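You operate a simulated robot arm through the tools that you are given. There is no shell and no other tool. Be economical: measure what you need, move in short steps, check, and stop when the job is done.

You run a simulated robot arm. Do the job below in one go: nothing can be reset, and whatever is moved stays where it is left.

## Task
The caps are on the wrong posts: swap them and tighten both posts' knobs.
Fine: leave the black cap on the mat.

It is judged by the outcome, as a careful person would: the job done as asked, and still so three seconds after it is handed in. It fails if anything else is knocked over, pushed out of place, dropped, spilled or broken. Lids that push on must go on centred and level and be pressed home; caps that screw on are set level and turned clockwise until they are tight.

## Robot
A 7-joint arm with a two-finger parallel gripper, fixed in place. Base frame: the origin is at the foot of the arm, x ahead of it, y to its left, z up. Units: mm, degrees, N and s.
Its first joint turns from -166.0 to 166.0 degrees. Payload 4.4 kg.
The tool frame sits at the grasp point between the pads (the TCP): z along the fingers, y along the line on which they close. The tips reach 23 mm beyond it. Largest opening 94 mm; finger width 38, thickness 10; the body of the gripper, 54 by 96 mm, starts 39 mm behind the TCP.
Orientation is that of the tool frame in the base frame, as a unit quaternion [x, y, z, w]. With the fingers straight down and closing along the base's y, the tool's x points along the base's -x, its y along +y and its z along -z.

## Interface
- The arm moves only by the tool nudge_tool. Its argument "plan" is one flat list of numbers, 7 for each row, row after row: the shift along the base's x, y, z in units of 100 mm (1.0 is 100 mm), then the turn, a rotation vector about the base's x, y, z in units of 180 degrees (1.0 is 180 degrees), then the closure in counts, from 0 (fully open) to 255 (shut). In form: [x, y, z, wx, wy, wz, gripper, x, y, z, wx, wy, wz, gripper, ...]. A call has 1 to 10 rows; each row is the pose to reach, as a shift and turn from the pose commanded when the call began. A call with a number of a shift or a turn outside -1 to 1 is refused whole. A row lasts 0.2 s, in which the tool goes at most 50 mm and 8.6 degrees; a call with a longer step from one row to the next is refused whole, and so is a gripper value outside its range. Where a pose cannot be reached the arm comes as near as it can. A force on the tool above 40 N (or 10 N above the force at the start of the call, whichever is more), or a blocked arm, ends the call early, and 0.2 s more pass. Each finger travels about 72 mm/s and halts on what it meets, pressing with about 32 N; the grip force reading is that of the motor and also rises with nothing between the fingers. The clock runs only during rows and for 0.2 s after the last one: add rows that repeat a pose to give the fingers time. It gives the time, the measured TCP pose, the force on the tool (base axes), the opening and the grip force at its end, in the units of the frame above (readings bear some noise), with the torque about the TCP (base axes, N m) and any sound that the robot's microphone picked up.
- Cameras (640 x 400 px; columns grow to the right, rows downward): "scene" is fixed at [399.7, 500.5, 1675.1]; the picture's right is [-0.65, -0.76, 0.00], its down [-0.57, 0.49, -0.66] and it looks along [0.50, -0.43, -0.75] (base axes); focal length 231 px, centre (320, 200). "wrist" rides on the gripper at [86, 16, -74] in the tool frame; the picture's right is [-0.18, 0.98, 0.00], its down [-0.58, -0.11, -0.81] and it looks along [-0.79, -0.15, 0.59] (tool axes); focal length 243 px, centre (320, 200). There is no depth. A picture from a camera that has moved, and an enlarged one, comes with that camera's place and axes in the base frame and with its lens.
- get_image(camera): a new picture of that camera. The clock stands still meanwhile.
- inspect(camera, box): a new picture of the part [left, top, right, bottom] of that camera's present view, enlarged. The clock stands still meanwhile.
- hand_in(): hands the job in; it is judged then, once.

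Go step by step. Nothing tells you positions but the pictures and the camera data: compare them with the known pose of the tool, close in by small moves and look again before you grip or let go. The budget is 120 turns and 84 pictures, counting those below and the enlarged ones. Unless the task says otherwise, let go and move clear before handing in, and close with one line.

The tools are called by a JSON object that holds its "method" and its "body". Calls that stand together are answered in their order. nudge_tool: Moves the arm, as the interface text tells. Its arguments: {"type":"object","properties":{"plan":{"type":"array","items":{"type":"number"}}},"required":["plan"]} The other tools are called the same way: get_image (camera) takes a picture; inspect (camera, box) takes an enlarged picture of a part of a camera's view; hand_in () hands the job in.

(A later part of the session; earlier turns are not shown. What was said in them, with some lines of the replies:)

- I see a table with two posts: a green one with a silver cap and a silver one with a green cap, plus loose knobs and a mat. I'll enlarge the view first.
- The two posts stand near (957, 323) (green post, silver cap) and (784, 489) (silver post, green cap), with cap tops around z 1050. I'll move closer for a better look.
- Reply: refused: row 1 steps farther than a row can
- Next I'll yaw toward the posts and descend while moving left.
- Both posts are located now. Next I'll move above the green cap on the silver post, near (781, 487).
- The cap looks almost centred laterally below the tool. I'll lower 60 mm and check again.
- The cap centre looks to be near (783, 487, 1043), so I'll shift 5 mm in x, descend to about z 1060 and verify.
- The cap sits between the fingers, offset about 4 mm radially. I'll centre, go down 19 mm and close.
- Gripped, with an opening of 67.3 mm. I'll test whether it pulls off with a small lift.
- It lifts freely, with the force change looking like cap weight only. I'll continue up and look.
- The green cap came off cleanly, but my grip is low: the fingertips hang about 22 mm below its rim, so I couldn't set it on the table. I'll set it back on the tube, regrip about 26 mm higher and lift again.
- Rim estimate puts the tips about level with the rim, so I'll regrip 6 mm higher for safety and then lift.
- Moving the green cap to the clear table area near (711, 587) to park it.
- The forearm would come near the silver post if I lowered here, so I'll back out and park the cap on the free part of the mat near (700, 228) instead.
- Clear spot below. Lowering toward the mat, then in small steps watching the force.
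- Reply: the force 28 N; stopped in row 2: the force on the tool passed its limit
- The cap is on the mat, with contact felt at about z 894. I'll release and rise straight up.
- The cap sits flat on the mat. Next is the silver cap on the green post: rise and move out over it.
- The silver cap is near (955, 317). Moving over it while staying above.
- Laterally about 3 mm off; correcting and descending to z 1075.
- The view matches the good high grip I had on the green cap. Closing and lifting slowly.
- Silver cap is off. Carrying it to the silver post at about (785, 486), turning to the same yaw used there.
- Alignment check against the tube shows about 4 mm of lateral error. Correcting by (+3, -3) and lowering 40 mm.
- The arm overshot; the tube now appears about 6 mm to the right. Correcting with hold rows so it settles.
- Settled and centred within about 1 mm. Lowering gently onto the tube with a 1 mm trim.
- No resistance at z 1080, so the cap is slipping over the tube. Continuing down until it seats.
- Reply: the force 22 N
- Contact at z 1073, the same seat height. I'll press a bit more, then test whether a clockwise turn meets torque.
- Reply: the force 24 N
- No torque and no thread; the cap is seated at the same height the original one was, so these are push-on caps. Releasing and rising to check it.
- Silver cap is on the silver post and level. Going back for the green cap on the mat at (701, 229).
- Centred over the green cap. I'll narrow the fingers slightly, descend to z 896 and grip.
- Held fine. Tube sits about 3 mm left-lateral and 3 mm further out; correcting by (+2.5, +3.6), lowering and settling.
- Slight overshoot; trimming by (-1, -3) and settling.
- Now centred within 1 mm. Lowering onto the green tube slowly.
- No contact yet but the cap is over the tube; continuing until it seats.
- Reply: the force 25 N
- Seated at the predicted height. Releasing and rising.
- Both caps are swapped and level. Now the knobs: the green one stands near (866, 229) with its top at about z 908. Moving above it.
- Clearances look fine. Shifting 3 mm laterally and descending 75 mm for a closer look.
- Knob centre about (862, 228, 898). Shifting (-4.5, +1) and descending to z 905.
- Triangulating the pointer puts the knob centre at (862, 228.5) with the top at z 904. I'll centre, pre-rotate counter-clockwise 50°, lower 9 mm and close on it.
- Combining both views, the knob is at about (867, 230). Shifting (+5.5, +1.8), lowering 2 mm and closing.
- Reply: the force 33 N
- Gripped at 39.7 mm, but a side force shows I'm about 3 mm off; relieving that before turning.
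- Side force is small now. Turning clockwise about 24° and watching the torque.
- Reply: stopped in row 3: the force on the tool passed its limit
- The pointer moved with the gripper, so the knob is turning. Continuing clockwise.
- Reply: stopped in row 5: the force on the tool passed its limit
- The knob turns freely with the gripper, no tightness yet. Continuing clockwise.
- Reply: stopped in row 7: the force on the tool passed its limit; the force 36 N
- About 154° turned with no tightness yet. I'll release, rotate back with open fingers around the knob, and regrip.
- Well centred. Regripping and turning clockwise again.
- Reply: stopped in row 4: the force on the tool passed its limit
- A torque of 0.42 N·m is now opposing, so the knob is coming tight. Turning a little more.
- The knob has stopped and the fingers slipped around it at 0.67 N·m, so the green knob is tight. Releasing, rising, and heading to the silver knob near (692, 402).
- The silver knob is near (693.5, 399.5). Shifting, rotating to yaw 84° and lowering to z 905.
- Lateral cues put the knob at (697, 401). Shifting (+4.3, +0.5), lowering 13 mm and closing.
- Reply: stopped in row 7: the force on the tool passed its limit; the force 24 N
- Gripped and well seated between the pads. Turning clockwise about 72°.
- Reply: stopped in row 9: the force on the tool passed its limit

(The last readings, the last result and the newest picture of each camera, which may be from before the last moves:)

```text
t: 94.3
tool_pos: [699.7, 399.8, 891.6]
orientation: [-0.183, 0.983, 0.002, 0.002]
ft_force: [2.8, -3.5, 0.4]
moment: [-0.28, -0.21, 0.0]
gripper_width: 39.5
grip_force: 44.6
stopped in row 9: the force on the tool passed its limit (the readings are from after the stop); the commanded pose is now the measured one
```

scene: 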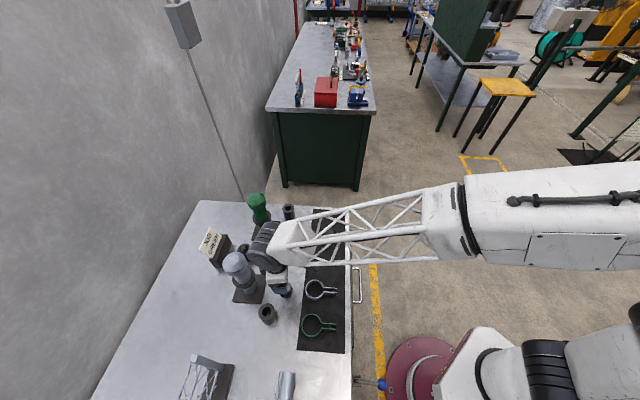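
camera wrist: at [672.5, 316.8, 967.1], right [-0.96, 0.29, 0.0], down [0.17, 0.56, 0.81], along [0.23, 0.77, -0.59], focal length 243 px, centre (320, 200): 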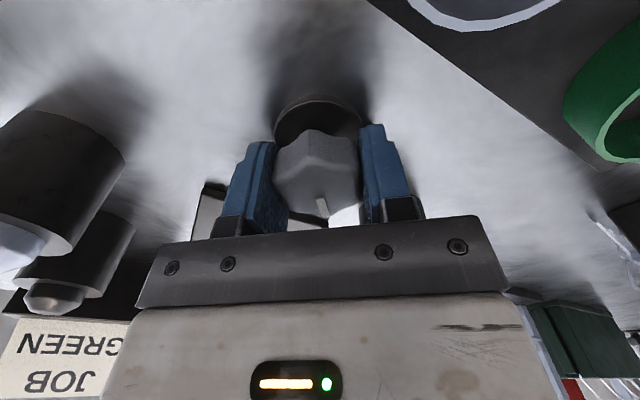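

{"method": "nudge_tool", "body": {"plan": [0, 0, 0, 0, 0, -0.04, 200, 0, 0, 0, 0, 0, -0.08, 200, 0, 0, 0, 0, 0, -0.12, 200, 0, 0, 0, 0, 0, -0.16, 200, 0, 0, 0, 0, 0, -0.2, 200, 0, 0, 0, 0, 0, -0.24, 200, 0, 0, 0, 0, 0, -0.28, 200, 0, 0, 0, 0, 0, -0.32, 200, 0, 0, 0, 0, 0, -0.36, 200, 0, 0, 0, 0, 0, -0.4, 200]}}

```text
t: 95.9
tool_pos: [698.0, 399.4, 892.3]
orientation: [0.23, 0.973, 0.0, 0.001]
ft_force: [-4.9, -10.0, 6.4]
moment: [-0.25, 0.13, -0.01]
gripper_width: 39.7
grip_force: 45.0
stopped in row 7: the force on the tool passed its limit (the readings are from after the stop); the commanded pose is now the measured one
```

{"method": "nudge_tool", "body": {"plan": [0, 0, 0, 0, 0, -0.04, 200, 0, 0, 0, 0, 0, -0.08, 200, 0, 0, 0, 0, 0, -0.12, 200, 0, 0, 0, 0, 0, -0.16, 200, 0, 0, 0, 0, 0, -0.2, 200, 0, 0, 0, 0, 0, -0.24, 200, 0, 0, 0, 0, 0, -0.28, 200, 0, 0, 0, 0, 0, -0.32, 200]}}

{"method": "inspect", "body": {"camera": "wrist", "box": [200, 70, 440, 220]}}

```text
t: 96.9
tool_pos: [697.9, 398.7, 892.3]
orientation: [0.446, 0.895, -0.001, 0.002]
ft_force: [-7.6, -10.3, 9.7]
moment: [-0.17, 0.16, 0.02]
gripper_width: 39.7
grip_force: 45.5
stopped in row 4: the force on the tool passed its limit (the readings are from after the stop); the commanded pose is now the measured one
```

```text
2.67 times, centred on (320, 145) of wrist
camera zoom: at [659.4, 476.8, 966.8], right [0.9, 0.44, 0.0], down [0.26, -0.53, 0.81], along [0.36, -0.72, -0.59], focal length 647 px, centre (320, 347)
```

zoom: 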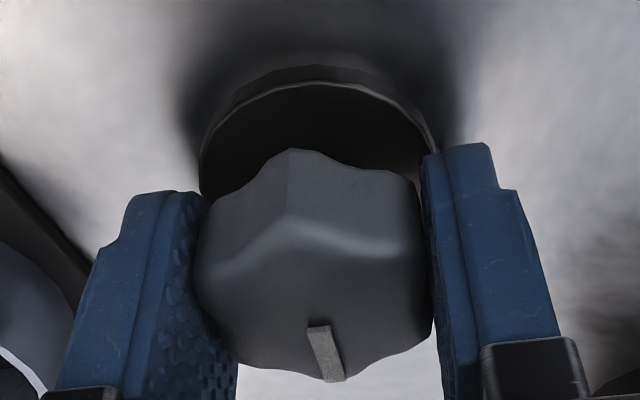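

{"method": "nudge_tool", "body": {"plan": [-0.003, -0.006, 0, 0, 0, -0.04, 200, -0.003, -0.006, 0, 0, 0, -0.08, 200, -0.003, -0.006, 0, 0, 0, -0.12, 200, -0.003, -0.006, 0, 0, 0, -0.16, 200, -0.003, -0.006, 0, 0, 0, -0.18, 200]}}

```text
t: 97.8
tool_pos: [696.7, 398.6, 892.1]
orientation: [0.634, 0.774, -0.003, 0.001]
ft_force: [-16.9, -1.2, 10.3]
moment: [0.25, 0.46, 0.01]
gripper_width: 39.5
grip_force: 44.4
stopped in row 4: the force on the tool passed its limit (the readings are from after the stop); the commanded pose is now the measured one
```

163° turned, still free. Releasing and rotating back for a second grip.

{"method": "nudge_tool", "body": {"plan": [0, 0, 0, 0, 0, 0, 100, 0, 0, 0, 0, 0, 0, 60, 0.008, 0.015, 0, 0, 0, 0.045, 60, 0.008, 0.015, 0, 0, 0, 0.09, 60, 0.008, 0.015, 0, 0, 0, 0.135, 60, 0.008, 0.015, 0, 0, 0, 0.18, 60, 0.008, 0.015, 0, 0, 0, 0.225, 60, 0.008, 0.015, 0, 0, 0, 0.27, 60, 0.008, 0.015, 0, 0, 0, 0.315, 60, 0.008, 0.015, 0, 0, 0, 0.36, 60]}}

{"method": "nudge_tool", "body": {"plan": [0, 0, 0, 0, 0, 0.045, 60, 0, 0, 0, 0, 0, 0.09, 60, 0, 0, 0, 0, 0, 0.135, 60, 0, 0, 0, 0, 0, 0.18, 60, 0, 0, 0, 0, 0, 0.225, 60, 0, 0, 0, 0, 0, 0.27, 60, 0, 0, 0, 0, 0, 0.315, 60, 0, 0, 0, 0, 0, 0.36, 60, 0, 0, 0, 0, 0, 0.405, 60, 0, 0, 0, 0, 0, 0.45, 60]}}

{"method": "nudge_tool", "body": {"plan": [0, 0, 0, 0, 0, 0.045, 60, 0, 0, 0, 0, 0, 0.09, 60, 0, 0, 0, 0, 0, 0.135, 60, 0, 0, 0, 0, 0, 0.135, 60, 0, 0, 0, 0, 0, 0.135, 60]}}

{"method": "get_image", "body": {"camera": "wrist"}}

```text
t: 100.0
tool_pos: [698.2, 399.8, 891.7]
orientation: [0.12, 0.993, -0.003, 0.002]
ft_force: [-0.1, 0.1, -0.6]
moment: [0.02, -0.01, 0.01]
gripper_width: 71.9
grip_force: 0.1
```

```text
t: 102.2
tool_pos: [697.0, 399.5, 893.3]
orientation: [-0.554, 0.832, 0.0, 0.003]
ft_force: [-0.2, 0.0, 0.8]
moment: [0.01, 0.0, -0.01]
gripper_width: 71.6
grip_force: 0.1
```

```text
t: 103.4
tool_pos: [698.4, 400.1, 892.7]
orientation: [0.717, -0.697, -0.001, -0.002]
ft_force: [-0.1, 0.2, -0.6]
moment: [-0.02, 0.01, -0.02]
gripper_width: 71.8
grip_force: 0.1
```

```text
14 pictures are left
camera wrist: at [684.7, 311.6, 966.8], right [-0.99, 0.16, 0.0], down [0.09, 0.58, 0.81], along [0.13, 0.8, -0.59], focal length 243 px, centre (320, 200)
```

wrist: 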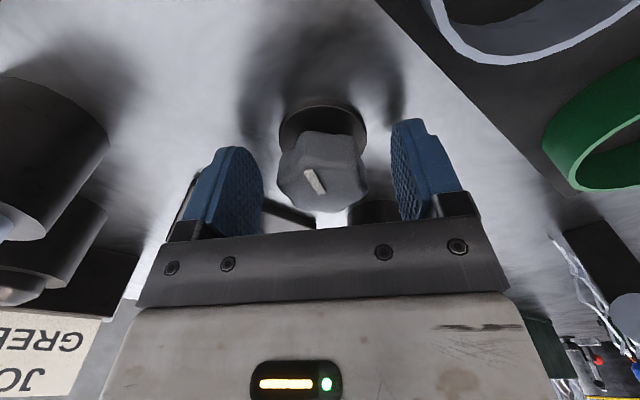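

Yaw is now 91° and the knob is centred. Regripping and turning clockwise again.

{"method": "nudge_tool", "body": {"plan": [-0.01, 0, 0, 0, 0, 0, 120, -0.01, 0, 0, 0, 0, 0, 180, -0.01, 0, 0, 0, 0, 0, 200, -0.01, 0, 0, 0, 0, 0, 200]}}

{"method": "nudge_tool", "body": {"plan": [0, 0, 0, 0, 0, -0.04, 200, 0, 0, 0, 0, 0, -0.08, 200, 0, 0, 0, 0, 0, -0.12, 200, 0, 0, 0, 0, 0, -0.16, 200, 0, 0, 0, 0, 0, -0.2, 200, 0, 0, 0, 0, 0, -0.24, 200, 0, 0, 0, 0, 0, -0.28, 200, 0, 0, 0, 0, 0, -0.32, 200, 0, 0, 0, 0, 0, -0.36, 200, 0, 0, 0, 0, 0, -0.4, 200]}}

{"method": "nudge_tool", "body": {"plan": [0, 0, 0, 0, 0, -0.04, 200, 0, 0, 0, 0, 0, -0.08, 200, 0, 0, 0, 0, 0, -0.12, 200, 0, 0, 0, 0, 0, -0.16, 200, 0, 0, 0, 0, 0, -0.2, 200, 0, 0, 0, 0, 0, -0.24, 200, 0, 0, 0, 0, 0, -0.28, 200, 0, 0, 0, 0, 0, -0.32, 200, 0, 0, 0, 0, 0, -0.36, 200]}}

```text
t: 104.4
tool_pos: [696.6, 399.7, 893.0]
orientation: [0.717, -0.697, -0.001, -0.002]
ft_force: [-11.2, -2.0, 4.0]
moment: [-0.05, 0.16, 0.0]
gripper_width: 39.5
grip_force: 45.0
```

```text
t: 105.8
tool_pos: [697.1, 398.2, 892.8]
orientation: [-0.434, 0.901, 0.0, 0.002]
ft_force: [-13.7, 4.9, 8.1]
moment: [0.33, 0.07, -0.03]
gripper_width: 39.4
grip_force: 45.4
stopped in row 6: the force on the tool passed its limit (the readings are from after the stop); the commanded pose is now the measured one
```

```text
t: 107.8
tool_pos: [697.4, 399.7, 891.1]
orientation: [0.117, 0.993, -0.002, 0.002]
ft_force: [-1.2, 9.9, -14.2]
moment: [0.55, -0.09, 0.81]
gripper_width: 39.6
grip_force: 44.9
```

A torque of 0.81 N·m opposes now; the silver knob is coming tight. One small extra turn to confirm.

{"method": "nudge_tool", "body": {"plan": [0, 0, 0, 0, 0, -0.025, 200, 0, 0, 0, 0, 0, -0.05, 200]}}

{"method": "inspect", "body": {"camera": "wrist", "box": [200, 70, 440, 220]}}

```text
t: 108.4
tool_pos: [695.3, 400.0, 891.0]
orientation: [0.194, 0.981, -0.001, 0.001]
ft_force: [4.9, 22.8, -22.8]
moment: [0.03, -0.16, 1.33]
gripper_width: 39.6
grip_force: 45.3
```

```text
2.67 times, centred on (320, 145) of wrist
camera zoom: at [622.7, 447.7, 966.4], right [0.54, 0.84, 0.0], down [0.49, -0.32, 0.81], along [0.68, -0.44, -0.59], focal length 647 px, centre (320, 347)
```

zoom: 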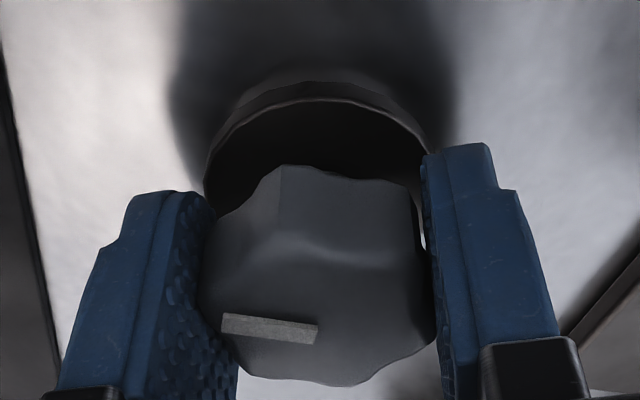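

Silver knob is tight at 1.33 N·m. The green one only reached 0.67 before the pads slipped, so I'll go back and re-check it with a fresh grip.

{"method": "nudge_tool", "body": {"plan": [0, 0, 0, 0, 0, 0, 120, 0, 0, 0, 0, 0, 0, 60, 0, 0, 0, 0, 0, 0, 60, 0, 0, 0.4, 0, 0, 0, 60, 0, 0, 0.8, 0, 0, 0, 60, 0.1, -0.1, 1, 0, 0, 0, 60, 0.35, -0.35, 1, 0, 0, 0.04, 60, 0.6, -0.6, 1, 0, 0, 0.08, 60, 0.85, -0.85, 1, 0, 0, 0.12, 60]}}

{"method": "nudge_tool", "body": {"plan": [0.2, -0.2, 0, 0, 0, 0.04, 60, 0.4, -0.4, 0, 0, 0, 0.08, 60, 0.6, -0.6, 0, 0, 0, 0.12, 60, 0.87, -0.85, 0, 0, 0, 0.16, 60, 0.87, -0.85, 0, 0, 0, 0.2, 60, 0.87, -0.85, 0, 0, 0, 0.24, 60, 0.87, -0.85, 0, 0, 0, 0.28, 60, 0.87, -0.85, 0, 0, 0, 0.28, 60, 0.87, -0.85, 0, 0, 0, 0.28, 60]}}

{"method": "get_image", "body": {"camera": "scene"}}

{"method": "get_image", "body": {"camera": "wrist"}}

```text
t: 110.4
tool_pos: [782.2, 314.6, 989.4]
orientation: [0.005, 1.0, -0.001, 0.002]
ft_force: [1.1, -0.5, 0.4]
moment: [0.02, 0.0, 0.01]
gripper_width: 71.9
grip_force: 0.0
```

```text
t: 112.4
tool_pos: [869.2, 229.0, 992.6]
orientation: [-0.421, 0.907, -0.001, 0.002]
ft_force: [-0.3, 0.5, -0.1]
moment: [0.01, -0.01, -0.03]
gripper_width: 72.0
grip_force: 0.1
```

```text
12 pictures are left
```

scene: 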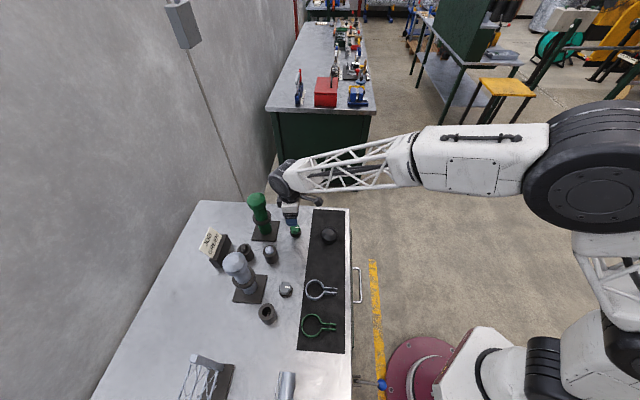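

```text
11 pictures are left
camera wrist: at [801.5, 173.5, 1067.4], right [-0.63, 0.78, 0.0], down [0.46, 0.37, 0.81], along [0.63, 0.51, -0.59], focal length 243 px, centre (320, 200)
```

wrist: 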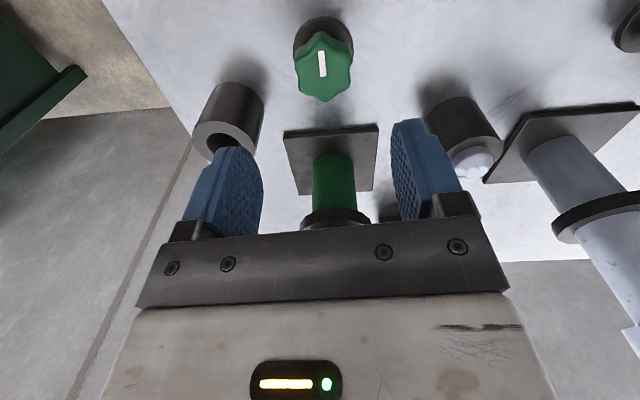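

The lobes are nicely aligned with the pads at this yaw. Descending, gripping and turning clockwise.

{"method": "nudge_tool", "body": {"plan": [-0.013, 0.012, -0.4, 0, 0, 0, 60, -0.013, 0.012, -0.75, 0, 0, 0, 60, -0.013, 0.012, -0.98, 0, 0, 0, 60, -0.013, 0.012, -0.98, 0, 0, 0, 60, -0.013, 0.012, -0.98, 0, 0, 0, 60, -0.013, 0.012, -0.98, 0, 0, 0, 120, -0.013, 0.012, -0.98, 0, 0, 0, 180, -0.013, 0.012, -0.98, 0, 0, 0, 210, -0.013, 0.012, -0.98, 0, 0, 0, 210]}}

{"method": "nudge_tool", "body": {"plan": [0, 0, 0, 0, 0, -0.03, 210, 0, 0, 0, 0, 0, -0.06, 210, 0, 0, 0, 0, 0, -0.09, 210]}}

{"method": "inspect", "body": {"camera": "wrist", "box": [200, 70, 440, 220]}}

```text
t: 114.2
tool_pos: [867.0, 232.5, 894.2]
orientation: [-0.42, 0.907, 0.0, 0.001]
ft_force: [-9.7, 3.6, 3.2]
moment: [0.05, 0.11, 0.1]
gripper_width: 39.5
grip_force: 45.0
stopped in row 9: the force on the tool passed its limit (the readings are from after the stop); the commanded pose is now the measured one
```

```text
t: 115.0
tool_pos: [868.1, 231.0, 893.5]
orientation: [-0.287, 0.958, 0.0, 0.001]
ft_force: [-2.6, 0.2, -7.3]
moment: [0.09, -0.05, 0.96]
gripper_width: 39.5
grip_force: 44.9
```

```text
2.67 times, centred on (320, 145) of wrist
camera zoom: at [788.4, 197.0, 968.9], right [-0.39, 0.92, 0.0], down [0.54, 0.23, 0.81], along [0.74, 0.31, -0.59], focal length 647 px, centre (320, 347)
```

zoom: 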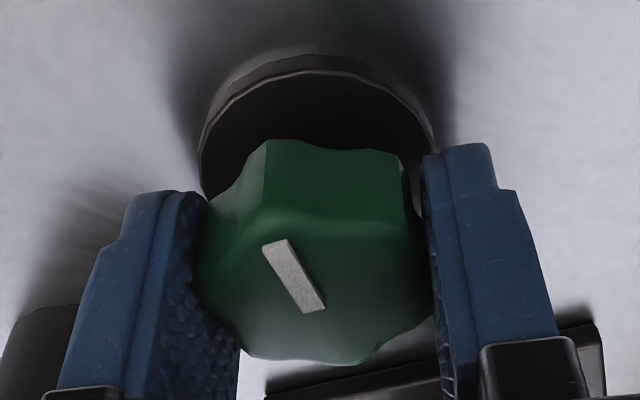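

Torque is 0.96 N·m and the knob holds firm. One final small push.

{"method": "nudge_tool", "body": {"plan": [0, 0, 0, 0, 0, -0.025, 210, 0, 0, 0, 0, 0, -0.045, 210]}}

{"method": "nudge_tool", "body": {"plan": [0, 0, 0, 0, 0, 0, 120, 0, 0, 0, 0, 0, 0, 60, 0, 0, 0, 0, 0, 0, 60, 0, 0, 0.4, 0, 0, 0, 60, 0, 0, 0.8, 0, 0, 0, 60, 0, 0, 1, 0, 0, 0, 60]}}

{"method": "nudge_tool", "body": {"plan": [-0.2, -0.3, 0.3, 0, 0, 0, 60, -0.4, -0.6, 0.5, 0, 0, 0, 60, -0.6, -0.9, 0.8, 0, 0, 0, 60]}}

{"method": "get_image", "body": {"camera": "scene"}}

{"method": "inspect", "body": {"camera": "scene", "box": [190, 180, 350, 280]}}

{"method": "inspect", "body": {"camera": "scene", "box": [190, 240, 350, 340]}}

```text
t: 115.6
tool_pos: [868.4, 230.4, 894.2]
orientation: [-0.219, 0.976, 0.0, 0.002]
ft_force: [9.0, -7.1, -1.8]
moment: [-0.06, -0.07, 0.76]
gripper_width: 39.8
grip_force: 45.7
```

```text
t: 117.0
tool_pos: [868.3, 229.9, 990.9]
orientation: [-0.22, 0.975, 0.001, 0.001]
ft_force: [-0.8, 0.0, -0.6]
moment: [0.0, 0.03, 0.01]
gripper_width: 71.9
grip_force: 0.1
```

```text
t: 117.8
tool_pos: [810.4, 139.0, 1069.2]
orientation: [-0.221, 0.975, 0.0, 0.001]
ft_force: [0.3, 0.0, 0.0]
moment: [0.02, -0.02, -0.01]
gripper_width: 71.7
grip_force: 0.0
```

```text
9 pictures are left
```

scene: 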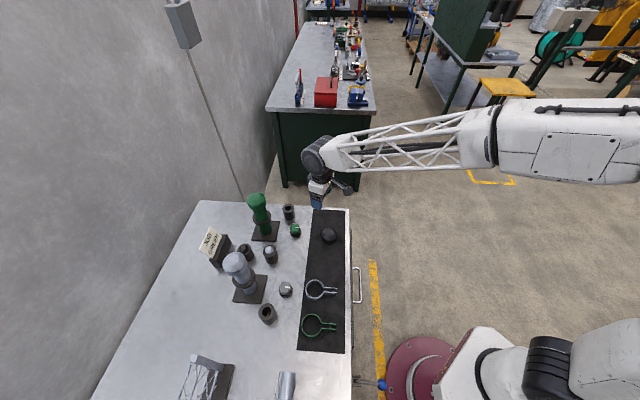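

```text
4.00 times, centred on (270, 230) of scene
camera zoom: at [399.7, 500.5, 1675.1], right [-0.65, -0.76, 0.0], down [-0.57, 0.49, -0.66], along [0.5, -0.43, -0.75], focal length 925 px, centre (520, 80)
```

zoom: 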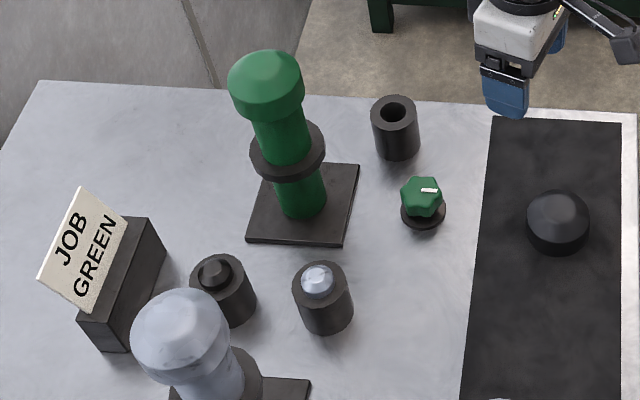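

```text
4.00 times, centred on (270, 290) of scene
camera zoom: at [399.7, 500.5, 1675.1], right [-0.65, -0.76, 0.0], down [-0.57, 0.49, -0.66], along [0.5, -0.43, -0.75], focal length 925 px, centre (520, -160)
```

zoom: 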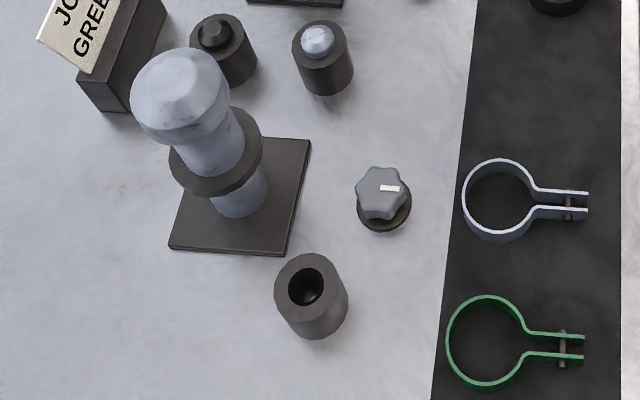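

Both caps are on their matching posts, level and at the original seat height. Both knob pointers now stop at the same angle, and nothing else has moved, so I'm handing in.

{"method": "hand_in", "body": {}}

```text
The job is handed in.
```

The caps are swapped and seated on their matching posts, both knobs are turned clockwise until tight, and the black cap is still on the mat.
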